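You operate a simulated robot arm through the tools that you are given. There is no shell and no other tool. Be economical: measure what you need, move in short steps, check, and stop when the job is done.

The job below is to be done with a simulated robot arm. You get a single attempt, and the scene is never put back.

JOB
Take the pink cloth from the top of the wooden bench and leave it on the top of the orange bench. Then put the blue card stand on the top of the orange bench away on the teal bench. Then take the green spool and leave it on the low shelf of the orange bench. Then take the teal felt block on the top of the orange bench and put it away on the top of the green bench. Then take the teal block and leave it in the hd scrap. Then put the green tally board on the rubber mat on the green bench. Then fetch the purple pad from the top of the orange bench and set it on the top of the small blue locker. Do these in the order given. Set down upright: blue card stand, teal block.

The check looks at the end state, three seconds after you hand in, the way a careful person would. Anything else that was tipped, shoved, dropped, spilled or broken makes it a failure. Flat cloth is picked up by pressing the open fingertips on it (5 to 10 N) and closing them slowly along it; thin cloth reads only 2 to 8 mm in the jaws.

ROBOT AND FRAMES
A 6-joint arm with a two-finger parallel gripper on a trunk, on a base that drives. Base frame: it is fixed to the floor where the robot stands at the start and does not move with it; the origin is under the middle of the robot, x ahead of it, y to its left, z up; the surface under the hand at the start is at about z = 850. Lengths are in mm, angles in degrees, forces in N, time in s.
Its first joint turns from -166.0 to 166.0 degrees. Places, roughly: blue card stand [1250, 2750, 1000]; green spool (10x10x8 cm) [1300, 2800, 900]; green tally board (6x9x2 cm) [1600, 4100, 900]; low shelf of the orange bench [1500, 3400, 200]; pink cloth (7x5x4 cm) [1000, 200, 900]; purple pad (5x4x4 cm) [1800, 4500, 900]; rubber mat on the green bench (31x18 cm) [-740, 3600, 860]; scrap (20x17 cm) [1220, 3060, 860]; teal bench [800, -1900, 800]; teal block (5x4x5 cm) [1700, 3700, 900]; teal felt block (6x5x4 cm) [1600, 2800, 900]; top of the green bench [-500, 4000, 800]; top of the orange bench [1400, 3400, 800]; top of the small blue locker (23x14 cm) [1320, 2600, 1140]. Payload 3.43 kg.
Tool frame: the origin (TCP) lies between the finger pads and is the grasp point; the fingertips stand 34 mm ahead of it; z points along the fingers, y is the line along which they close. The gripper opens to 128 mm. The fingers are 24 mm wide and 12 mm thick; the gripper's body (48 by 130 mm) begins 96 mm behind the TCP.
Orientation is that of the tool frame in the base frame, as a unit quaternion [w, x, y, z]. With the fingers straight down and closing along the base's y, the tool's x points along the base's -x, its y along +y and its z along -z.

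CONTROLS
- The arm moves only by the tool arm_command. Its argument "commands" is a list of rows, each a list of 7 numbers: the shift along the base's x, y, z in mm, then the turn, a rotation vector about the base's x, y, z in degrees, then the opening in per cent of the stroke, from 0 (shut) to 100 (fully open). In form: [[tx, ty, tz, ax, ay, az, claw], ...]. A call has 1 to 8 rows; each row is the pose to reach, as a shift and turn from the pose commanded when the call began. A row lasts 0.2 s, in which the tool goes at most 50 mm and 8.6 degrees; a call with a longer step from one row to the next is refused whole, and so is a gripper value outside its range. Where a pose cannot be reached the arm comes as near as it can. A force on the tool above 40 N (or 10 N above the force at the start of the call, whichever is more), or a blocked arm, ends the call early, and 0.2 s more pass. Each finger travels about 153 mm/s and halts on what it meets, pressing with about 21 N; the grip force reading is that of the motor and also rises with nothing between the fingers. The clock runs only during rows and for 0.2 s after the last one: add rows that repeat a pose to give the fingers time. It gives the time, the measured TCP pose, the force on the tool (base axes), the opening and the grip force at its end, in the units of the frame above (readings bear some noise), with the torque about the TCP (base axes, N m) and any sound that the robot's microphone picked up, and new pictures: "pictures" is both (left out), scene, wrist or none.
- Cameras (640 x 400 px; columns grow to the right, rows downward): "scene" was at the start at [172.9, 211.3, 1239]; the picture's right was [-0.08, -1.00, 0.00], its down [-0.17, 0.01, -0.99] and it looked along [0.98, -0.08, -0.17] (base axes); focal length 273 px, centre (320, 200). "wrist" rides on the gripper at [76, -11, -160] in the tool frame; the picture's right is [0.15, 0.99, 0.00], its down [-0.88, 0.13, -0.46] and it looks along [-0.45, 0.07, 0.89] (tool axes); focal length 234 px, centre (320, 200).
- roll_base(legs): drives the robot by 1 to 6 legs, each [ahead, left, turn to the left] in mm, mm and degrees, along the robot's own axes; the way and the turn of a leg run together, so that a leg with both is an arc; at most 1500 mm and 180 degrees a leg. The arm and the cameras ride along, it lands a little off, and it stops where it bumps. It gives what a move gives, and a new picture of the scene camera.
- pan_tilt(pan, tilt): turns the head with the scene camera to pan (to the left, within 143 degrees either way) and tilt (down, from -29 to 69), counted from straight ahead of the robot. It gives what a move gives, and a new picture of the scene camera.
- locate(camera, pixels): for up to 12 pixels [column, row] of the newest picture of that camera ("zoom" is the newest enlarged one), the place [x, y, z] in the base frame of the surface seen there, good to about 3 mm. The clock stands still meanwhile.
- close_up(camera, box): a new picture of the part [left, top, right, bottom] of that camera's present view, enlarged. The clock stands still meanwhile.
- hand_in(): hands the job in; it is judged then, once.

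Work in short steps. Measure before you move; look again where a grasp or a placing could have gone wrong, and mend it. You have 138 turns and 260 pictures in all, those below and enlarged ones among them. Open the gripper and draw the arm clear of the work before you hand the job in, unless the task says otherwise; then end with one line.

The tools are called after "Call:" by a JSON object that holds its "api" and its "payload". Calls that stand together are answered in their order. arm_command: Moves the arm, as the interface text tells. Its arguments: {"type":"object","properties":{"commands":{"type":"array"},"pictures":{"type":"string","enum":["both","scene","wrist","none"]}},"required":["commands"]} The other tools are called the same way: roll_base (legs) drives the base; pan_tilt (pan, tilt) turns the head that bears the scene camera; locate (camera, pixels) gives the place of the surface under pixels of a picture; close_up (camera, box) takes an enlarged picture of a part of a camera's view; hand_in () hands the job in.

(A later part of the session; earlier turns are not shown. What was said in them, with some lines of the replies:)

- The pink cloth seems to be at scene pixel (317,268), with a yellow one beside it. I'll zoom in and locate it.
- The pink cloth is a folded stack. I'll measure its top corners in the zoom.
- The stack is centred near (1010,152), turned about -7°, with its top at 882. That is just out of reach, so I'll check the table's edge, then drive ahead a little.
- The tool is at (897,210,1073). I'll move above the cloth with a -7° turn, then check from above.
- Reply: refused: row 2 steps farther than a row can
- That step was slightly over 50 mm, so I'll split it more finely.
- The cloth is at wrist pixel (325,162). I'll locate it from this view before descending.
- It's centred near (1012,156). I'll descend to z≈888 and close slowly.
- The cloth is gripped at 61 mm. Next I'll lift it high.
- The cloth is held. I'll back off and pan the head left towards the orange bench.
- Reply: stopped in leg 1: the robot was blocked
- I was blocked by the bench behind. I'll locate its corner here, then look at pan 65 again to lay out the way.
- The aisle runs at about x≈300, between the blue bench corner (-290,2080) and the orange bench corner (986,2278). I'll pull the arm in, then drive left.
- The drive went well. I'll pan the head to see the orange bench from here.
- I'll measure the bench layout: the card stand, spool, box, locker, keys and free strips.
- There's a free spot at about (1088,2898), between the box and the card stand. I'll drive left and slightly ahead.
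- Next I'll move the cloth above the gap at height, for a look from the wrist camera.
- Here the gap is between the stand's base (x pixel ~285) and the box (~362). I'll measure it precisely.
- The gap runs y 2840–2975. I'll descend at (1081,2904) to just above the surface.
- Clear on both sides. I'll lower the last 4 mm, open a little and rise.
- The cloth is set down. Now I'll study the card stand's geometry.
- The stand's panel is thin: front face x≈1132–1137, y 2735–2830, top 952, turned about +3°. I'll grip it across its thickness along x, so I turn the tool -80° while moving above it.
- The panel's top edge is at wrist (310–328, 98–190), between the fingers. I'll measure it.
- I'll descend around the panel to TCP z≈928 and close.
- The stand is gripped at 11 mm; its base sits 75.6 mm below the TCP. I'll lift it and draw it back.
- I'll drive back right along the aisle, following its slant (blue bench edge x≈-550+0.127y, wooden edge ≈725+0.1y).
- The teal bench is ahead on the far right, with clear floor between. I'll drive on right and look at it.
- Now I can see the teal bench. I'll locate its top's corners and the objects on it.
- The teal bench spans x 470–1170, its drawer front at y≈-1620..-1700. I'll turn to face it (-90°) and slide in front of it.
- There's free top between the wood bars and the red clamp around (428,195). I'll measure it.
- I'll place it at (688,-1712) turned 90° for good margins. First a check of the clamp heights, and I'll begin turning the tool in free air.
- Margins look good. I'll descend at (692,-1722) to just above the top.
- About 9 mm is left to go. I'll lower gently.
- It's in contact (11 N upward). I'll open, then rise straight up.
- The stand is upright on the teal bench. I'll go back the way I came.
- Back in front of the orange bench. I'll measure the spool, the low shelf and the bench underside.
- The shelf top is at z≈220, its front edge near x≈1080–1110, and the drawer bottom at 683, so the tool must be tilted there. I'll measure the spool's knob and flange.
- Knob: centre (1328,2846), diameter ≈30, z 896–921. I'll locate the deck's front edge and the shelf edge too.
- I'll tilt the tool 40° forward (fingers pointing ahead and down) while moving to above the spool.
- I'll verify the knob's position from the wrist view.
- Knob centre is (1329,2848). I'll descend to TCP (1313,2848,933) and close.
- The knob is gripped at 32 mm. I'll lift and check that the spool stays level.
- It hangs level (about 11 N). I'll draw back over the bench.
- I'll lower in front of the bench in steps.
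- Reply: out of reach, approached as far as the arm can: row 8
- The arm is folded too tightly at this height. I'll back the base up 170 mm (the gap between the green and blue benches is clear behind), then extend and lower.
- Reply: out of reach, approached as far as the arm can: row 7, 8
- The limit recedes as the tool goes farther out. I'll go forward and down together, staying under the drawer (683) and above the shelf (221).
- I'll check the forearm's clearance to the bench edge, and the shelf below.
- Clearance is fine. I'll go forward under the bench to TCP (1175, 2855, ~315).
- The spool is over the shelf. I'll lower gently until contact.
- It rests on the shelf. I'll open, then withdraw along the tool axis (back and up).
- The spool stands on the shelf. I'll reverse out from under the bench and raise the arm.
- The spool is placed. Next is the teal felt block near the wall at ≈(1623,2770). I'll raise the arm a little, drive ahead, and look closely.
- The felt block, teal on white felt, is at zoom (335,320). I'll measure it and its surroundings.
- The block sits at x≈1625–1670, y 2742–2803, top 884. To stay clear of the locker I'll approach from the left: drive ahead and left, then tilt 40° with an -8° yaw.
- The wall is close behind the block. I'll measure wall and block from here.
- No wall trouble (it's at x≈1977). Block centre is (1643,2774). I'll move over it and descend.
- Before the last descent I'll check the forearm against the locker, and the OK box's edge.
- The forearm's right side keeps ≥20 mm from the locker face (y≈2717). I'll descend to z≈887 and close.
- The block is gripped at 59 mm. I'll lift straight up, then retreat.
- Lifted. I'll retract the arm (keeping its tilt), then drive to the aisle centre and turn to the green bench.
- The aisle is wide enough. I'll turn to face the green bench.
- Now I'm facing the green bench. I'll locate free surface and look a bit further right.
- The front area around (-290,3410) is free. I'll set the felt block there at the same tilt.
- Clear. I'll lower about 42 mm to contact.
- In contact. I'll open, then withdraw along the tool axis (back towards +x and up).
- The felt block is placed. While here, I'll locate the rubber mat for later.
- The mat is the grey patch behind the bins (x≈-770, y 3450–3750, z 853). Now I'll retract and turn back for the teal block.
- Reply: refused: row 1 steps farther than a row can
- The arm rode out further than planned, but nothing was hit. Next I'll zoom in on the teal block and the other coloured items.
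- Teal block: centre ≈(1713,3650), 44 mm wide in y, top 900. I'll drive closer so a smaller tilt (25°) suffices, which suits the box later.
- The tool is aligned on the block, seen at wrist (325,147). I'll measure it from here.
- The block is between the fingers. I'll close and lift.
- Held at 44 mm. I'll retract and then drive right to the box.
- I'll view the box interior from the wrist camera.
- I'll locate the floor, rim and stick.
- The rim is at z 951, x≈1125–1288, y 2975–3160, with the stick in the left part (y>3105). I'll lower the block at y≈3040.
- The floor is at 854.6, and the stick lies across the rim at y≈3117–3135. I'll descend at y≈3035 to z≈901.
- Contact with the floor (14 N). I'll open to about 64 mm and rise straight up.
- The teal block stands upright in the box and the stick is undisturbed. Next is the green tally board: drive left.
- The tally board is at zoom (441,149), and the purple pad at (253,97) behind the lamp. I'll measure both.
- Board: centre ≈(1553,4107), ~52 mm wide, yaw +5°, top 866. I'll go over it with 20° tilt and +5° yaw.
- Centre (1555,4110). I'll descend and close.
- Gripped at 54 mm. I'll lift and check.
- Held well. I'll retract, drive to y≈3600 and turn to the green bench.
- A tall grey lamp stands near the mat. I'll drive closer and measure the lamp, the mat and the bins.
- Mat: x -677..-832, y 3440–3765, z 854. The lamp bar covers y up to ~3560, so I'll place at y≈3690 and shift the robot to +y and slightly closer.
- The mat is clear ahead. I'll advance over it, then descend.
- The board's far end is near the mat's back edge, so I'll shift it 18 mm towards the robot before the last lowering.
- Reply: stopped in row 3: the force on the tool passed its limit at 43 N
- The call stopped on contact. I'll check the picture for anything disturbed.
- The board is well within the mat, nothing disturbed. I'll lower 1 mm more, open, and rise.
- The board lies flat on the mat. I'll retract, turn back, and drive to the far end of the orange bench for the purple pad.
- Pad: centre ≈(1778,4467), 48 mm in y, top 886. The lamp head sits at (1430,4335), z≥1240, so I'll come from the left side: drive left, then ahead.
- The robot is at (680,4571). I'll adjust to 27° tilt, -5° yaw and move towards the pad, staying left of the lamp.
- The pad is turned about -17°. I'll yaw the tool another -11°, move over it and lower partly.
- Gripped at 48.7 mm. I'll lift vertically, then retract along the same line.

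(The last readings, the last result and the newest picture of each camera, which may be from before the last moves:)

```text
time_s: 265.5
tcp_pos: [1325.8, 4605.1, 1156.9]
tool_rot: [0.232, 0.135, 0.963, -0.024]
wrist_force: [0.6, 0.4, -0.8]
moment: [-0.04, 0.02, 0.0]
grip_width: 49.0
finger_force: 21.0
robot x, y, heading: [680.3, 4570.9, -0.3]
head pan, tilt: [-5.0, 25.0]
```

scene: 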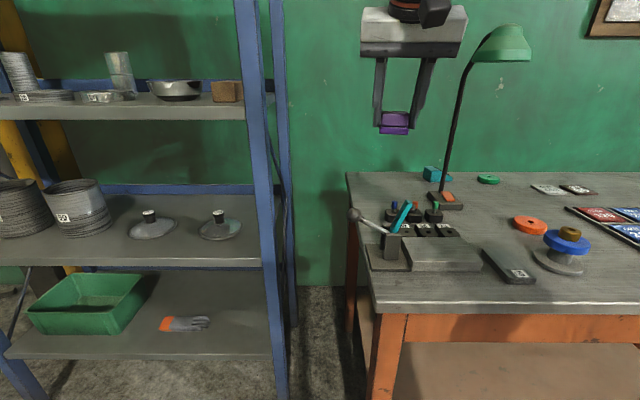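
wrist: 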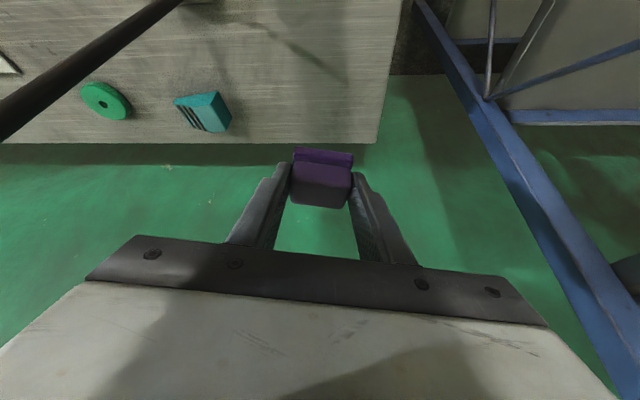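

Next the locker top at z≈1141. I'll raise the tool, back off, and drive right to y≈2650.

Call:
{"api": "arm_command", "payload": {"commands": [[-30, 0, 30, 0, 0, 0, 15], [-60, 0, 60, 0, 0, 0, 15], [-80, 0, 95, 0, 0, 0, 15], [-80, 0, 130, 0, 0, 0, 15]], "pictures": "none"}}

Call:
{"api": "roll_base", "payload": {"legs": [[-240, 0, 0], [0, -1000, 0], [0, -930, 0]]}}

Call:
{"api": "pan_tilt", "payload": {"pan": 0, "tilt": 12}}

```text
time_s: 266.5
tcp_pos: [1245.8, 4605.2, 1288.0]
tool_rot: [0.231, 0.135, 0.963, -0.024]
wrist_force: [-0.2, -0.4, -0.3]
moment: [0.03, -0.04, -0.01]
grip_width: 48.7
finger_force: 21.2
robot x, y, heading: [676.5, 4570.1, -0.8]
head pan, tilt: [-5.0, 25.0]
```

```text
time_s: 277.5
tcp_pos: [974.4, 2662.6, 1286.6]
tool_rot: [0.231, 0.141, 0.962, -0.026]
wrist_force: [0.3, 0.0, -0.2]
moment: [-0.08, -0.01, -0.02]
grip_width: 49.1
finger_force: 21.0
robot x, y, heading: [404.8, 2639.1, -1.6]
head pan, tilt: [-5.0, 25.0]
```

scene: 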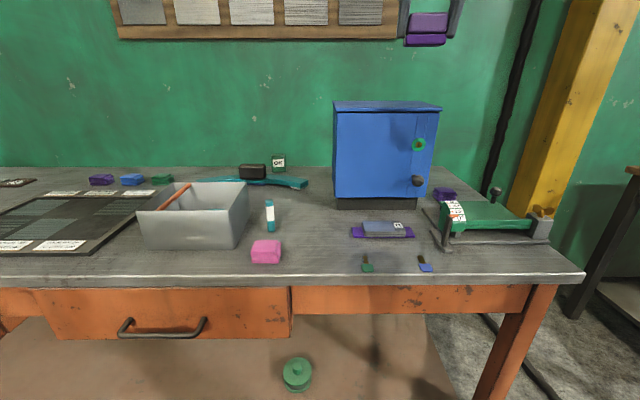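

```text
time_s: 278.2
tcp_pos: [975.8, 2663.4, 1287.8]
tool_rot: [0.231, 0.142, 0.962, -0.025]
wrist_force: [0.5, -0.2, 0.0]
moment: [0.0, 0.01, 0.03]
grip_width: 48.9
finger_force: 21.3
robot x, y, heading: [409.7, 2635.2, -1.6]
head pan, tilt: [0.0, 12.0]
```

scene: 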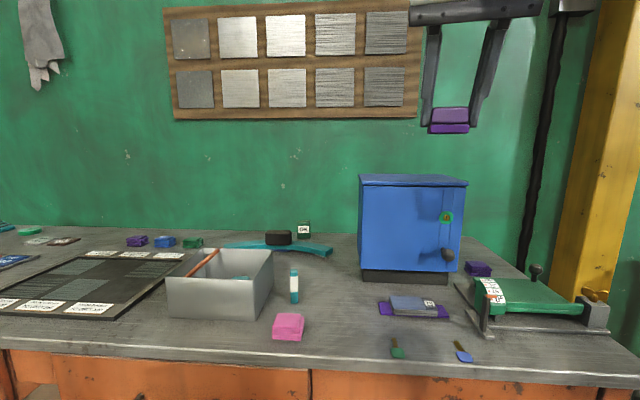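

Call:
{"api": "locate", "payload": {"camera": "scene", "pixels": [[361, 176], [361, 184], [464, 185], [452, 176], [410, 180], [410, 186], [385, 178], [440, 183]]}}

```text
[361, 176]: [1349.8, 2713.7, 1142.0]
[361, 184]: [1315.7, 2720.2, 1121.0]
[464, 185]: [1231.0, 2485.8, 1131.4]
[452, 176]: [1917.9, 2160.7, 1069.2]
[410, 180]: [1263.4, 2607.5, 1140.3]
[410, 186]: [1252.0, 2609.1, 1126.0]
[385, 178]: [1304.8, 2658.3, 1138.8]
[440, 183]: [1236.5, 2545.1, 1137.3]
```

Locker top: front edge x≈1231–1275, y 2486–2715, z≈1141; centre ≈(1320,2592). I'll move the pad above it.

Call:
{"api": "arm_command", "payload": {"commands": [[45, -8, 0, 0, 0, 0, 15], [90, -16, 0, 0, 0, 0, 15], [135, -25, 0, 0, 0, 0, 15], [180, -33, 0, 0, 0, 0, 15], [225, -42, 0, 0, 0, 0, 15], [270, -51, 0, 0, 0, 0, 15], [315, -60, 0, 0, 0, 0, 15], [332, -63, -20, 0, 0, 0, 15]]}}

```text
time_s: 280.1
tcp_pos: [1306.5, 2598.8, 1267.3]
tool_rot: [0.232, 0.141, 0.962, -0.026]
wrist_force: [0.0, -1.1, -1.0]
moment: [-0.01, 0.02, 0.01]
grip_width: 48.8
finger_force: 21.1
robot x, y, heading: [410.2, 2635.8, -1.1]
head pan, tilt: [0.0, 12.0]
```

scene: 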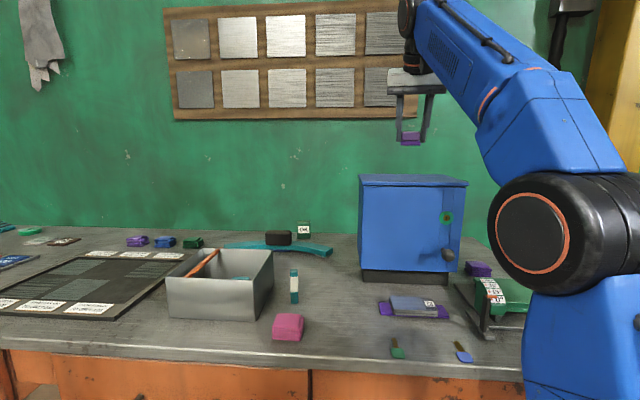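
wrist: 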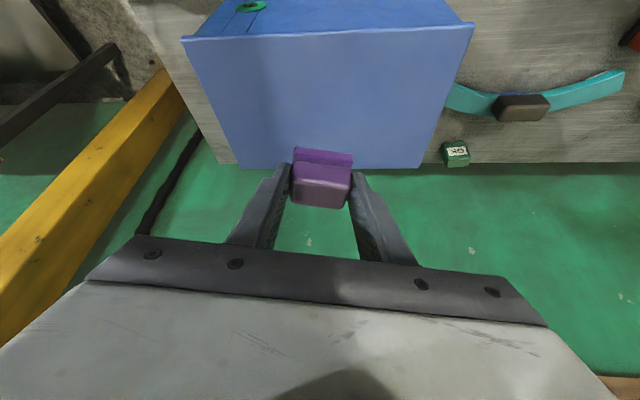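

Call:
{"api": "locate", "payload": {"camera": "wrist", "pixels": [[188, 40], [470, 28], [418, 162], [245, 163], [320, 100], [330, 36], [322, 140]]}}

```text
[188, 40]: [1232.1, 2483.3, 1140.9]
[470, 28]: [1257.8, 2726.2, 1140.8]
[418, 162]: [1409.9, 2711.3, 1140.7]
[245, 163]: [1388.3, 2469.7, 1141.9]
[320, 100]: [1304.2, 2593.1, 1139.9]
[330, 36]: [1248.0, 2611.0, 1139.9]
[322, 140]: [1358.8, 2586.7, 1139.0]
```

The top's centre is (1322,2597) and the pad is right above it. I'll descend to just above contact.

Call:
{"api": "arm_command", "payload": {"commands": [[2, 0, -30, 0, 0, 0, 15], [2, 0, -60, 0, 0, 0, 15], [2, 0, -76, 0, 0, 0, 15], [2, 0, -81, 0, 0, 0, 15], [2, 0, -81, 0, 0, 0, 15]], "pictures": "wrist"}}

```text
time_s: 281.2
tcp_pos: [1309.3, 2599.3, 1185.8]
tool_rot: [0.232, 0.142, 0.962, -0.026]
wrist_force: [-0.7, 0.5, -0.9]
moment: [0.01, -0.02, 0.01]
grip_width: 48.8
finger_force: 20.5
robot x, y, heading: [411.1, 2633.8, -1.4]
head pan, tilt: [0.0, 12.0]
```

wrist: 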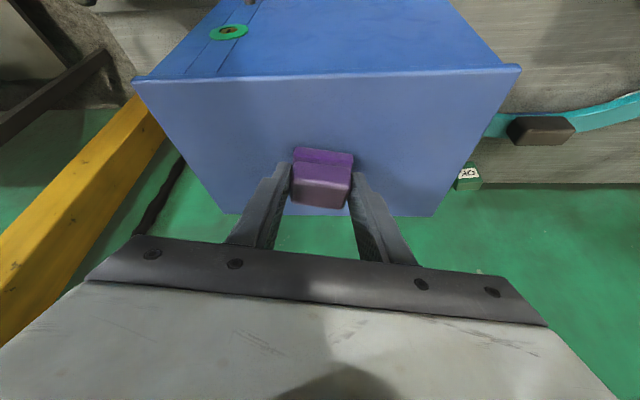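

Call:
{"api": "arm_command", "payload": {"commands": [[0, 0, -1.5, 0, 0, 0, 15], [0, 0, -3, 0, 0, 0, 15], [0, 0, -4, 0, 0, 0, 15], [0, 0, -4, 0, 0, 0, 15]], "pictures": "none"}}

```text
time_s: 282.2
tcp_pos: [1310.1, 2599.7, 1181.7]
tool_rot: [0.231, 0.142, 0.962, -0.026]
wrist_force: [0.6, 0.2, -0.4]
moment: [0.01, -0.03, 0.0]
grip_width: 48.8
finger_force: 21.5
robot x, y, heading: [410.8, 2634.0, -1.3]
head pan, tilt: [0.0, 12.0]
```

Not quite in contact yet. Another few mm.

Call:
{"api": "arm_command", "payload": {"commands": [[0, 0, -1, 0, 0, 0, 15], [0, 0, -2, 0, 0, 0, 15], [0, 0, -3, 0, 0, 0, 15], [0, 0, -3, 0, 0, 0, 15]], "pictures": "none"}}

```text
time_s: 283.2
tcp_pos: [1309.6, 2600.7, 1180.4]
tool_rot: [0.233, 0.142, 0.962, -0.025]
wrist_force: [1.8, 3.3, 12.8]
moment: [-0.03, -0.04, 0.02]
grip_width: 49.2
finger_force: 20.9
robot x, y, heading: [408.1, 2632.2, -1.4]
head pan, tilt: [0.0, 12.0]
```

Contact (13 N). I'll open, then withdraw back along the tool axis and up.

Call:
{"api": "arm_command", "payload": {"commands": [[0, 0, 1, 0, 0, 0, 35], [0, 0, 1, 0, 0, 0, 55], [0, 0, 1, 0, 0, 0, 60], [-10, 3, 22, 0, 0, 0, 60], [-28, 8, 60, 0, 0, 0, 60], [-45, 13, 100, 0, 0, 0, 60], [-80, 18, 125, 0, 0, 0, 60], [-125, 23, 140, 0, 0, 0, 60]]}}

```text
time_s: 285.1
tcp_pos: [1184.4, 2624.4, 1319.8]
tool_rot: [0.23, 0.142, 0.962, -0.026]
wrist_force: [0.3, -0.6, -0.7]
moment: [-0.02, 0.1, 0.0]
grip_width: 76.8
finger_force: 0.0
robot x, y, heading: [408.4, 2634.4, -1.1]
head pan, tilt: [0.0, 12.0]
```

scene: 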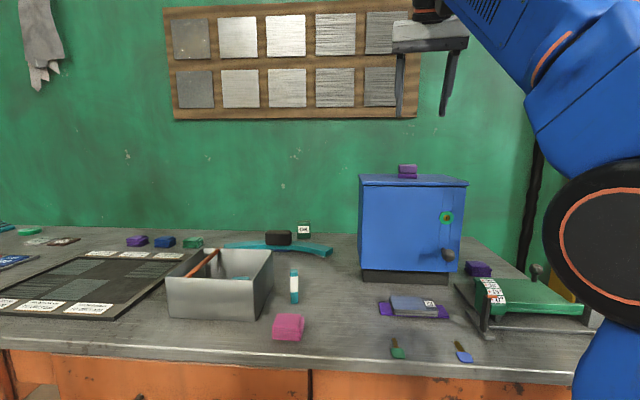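
wrist: 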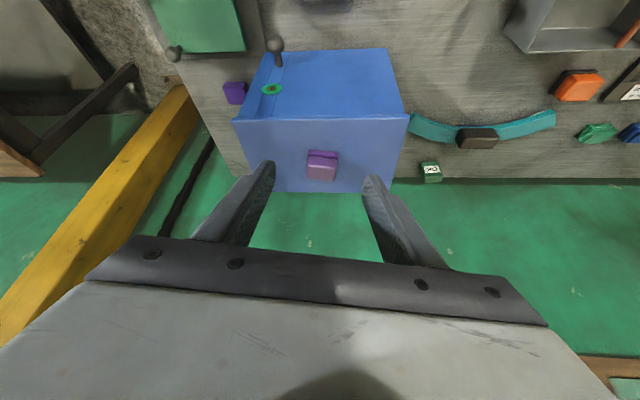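

The purple pad sits on the locker top, and all the other items look right. I'll draw the arm clear.

Call:
{"api": "arm_command", "payload": {"commands": [[-45, 0, 0, 0, 0, 0, 60], [-90, 0, 0, 0, 0, 0, 60], [-135, 0, 0, 0, 0, 0, 60], [-180, 0, 0, 0, 0, 0, 60], [-225, 0, 0, 0, 0, 0, 60], [-260, 0, 0, 0, 0, 0, 60]], "pictures": "scene"}}

```text
time_s: 286.4
tcp_pos: [926.9, 2621.8, 1313.9]
tool_rot: [0.233, 0.142, 0.962, -0.025]
wrist_force: [0.1, -0.1, 0.5]
moment: [-0.02, 0.06, -0.04]
grip_width: 76.8
finger_force: 0.0
out of reach, approached as far as the arm can: row 6
robot x, y, heading: [408.7, 2634.9, -1.1]
head pan, tilt: [0.0, 12.0]
```

scene: 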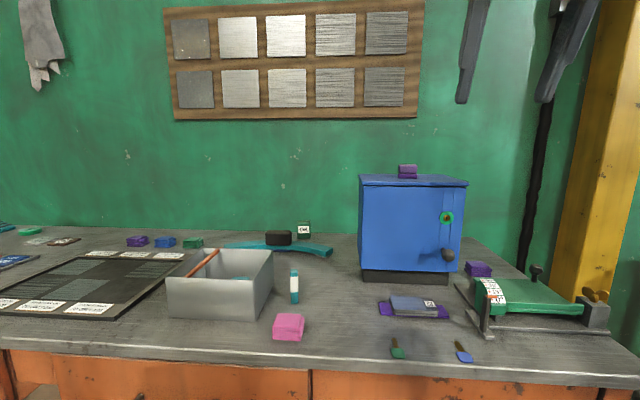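

The arm is clear with the gripper open, so I'll hand in the job.

Call:
{"api": "hand_in", "payload": {}}

```text
The job is handed in.
```

All seven items were moved in the order given and the job is handed in. The blue card stand and the teal block were set down upright, and I saw nothing tipped or displaced along the way.
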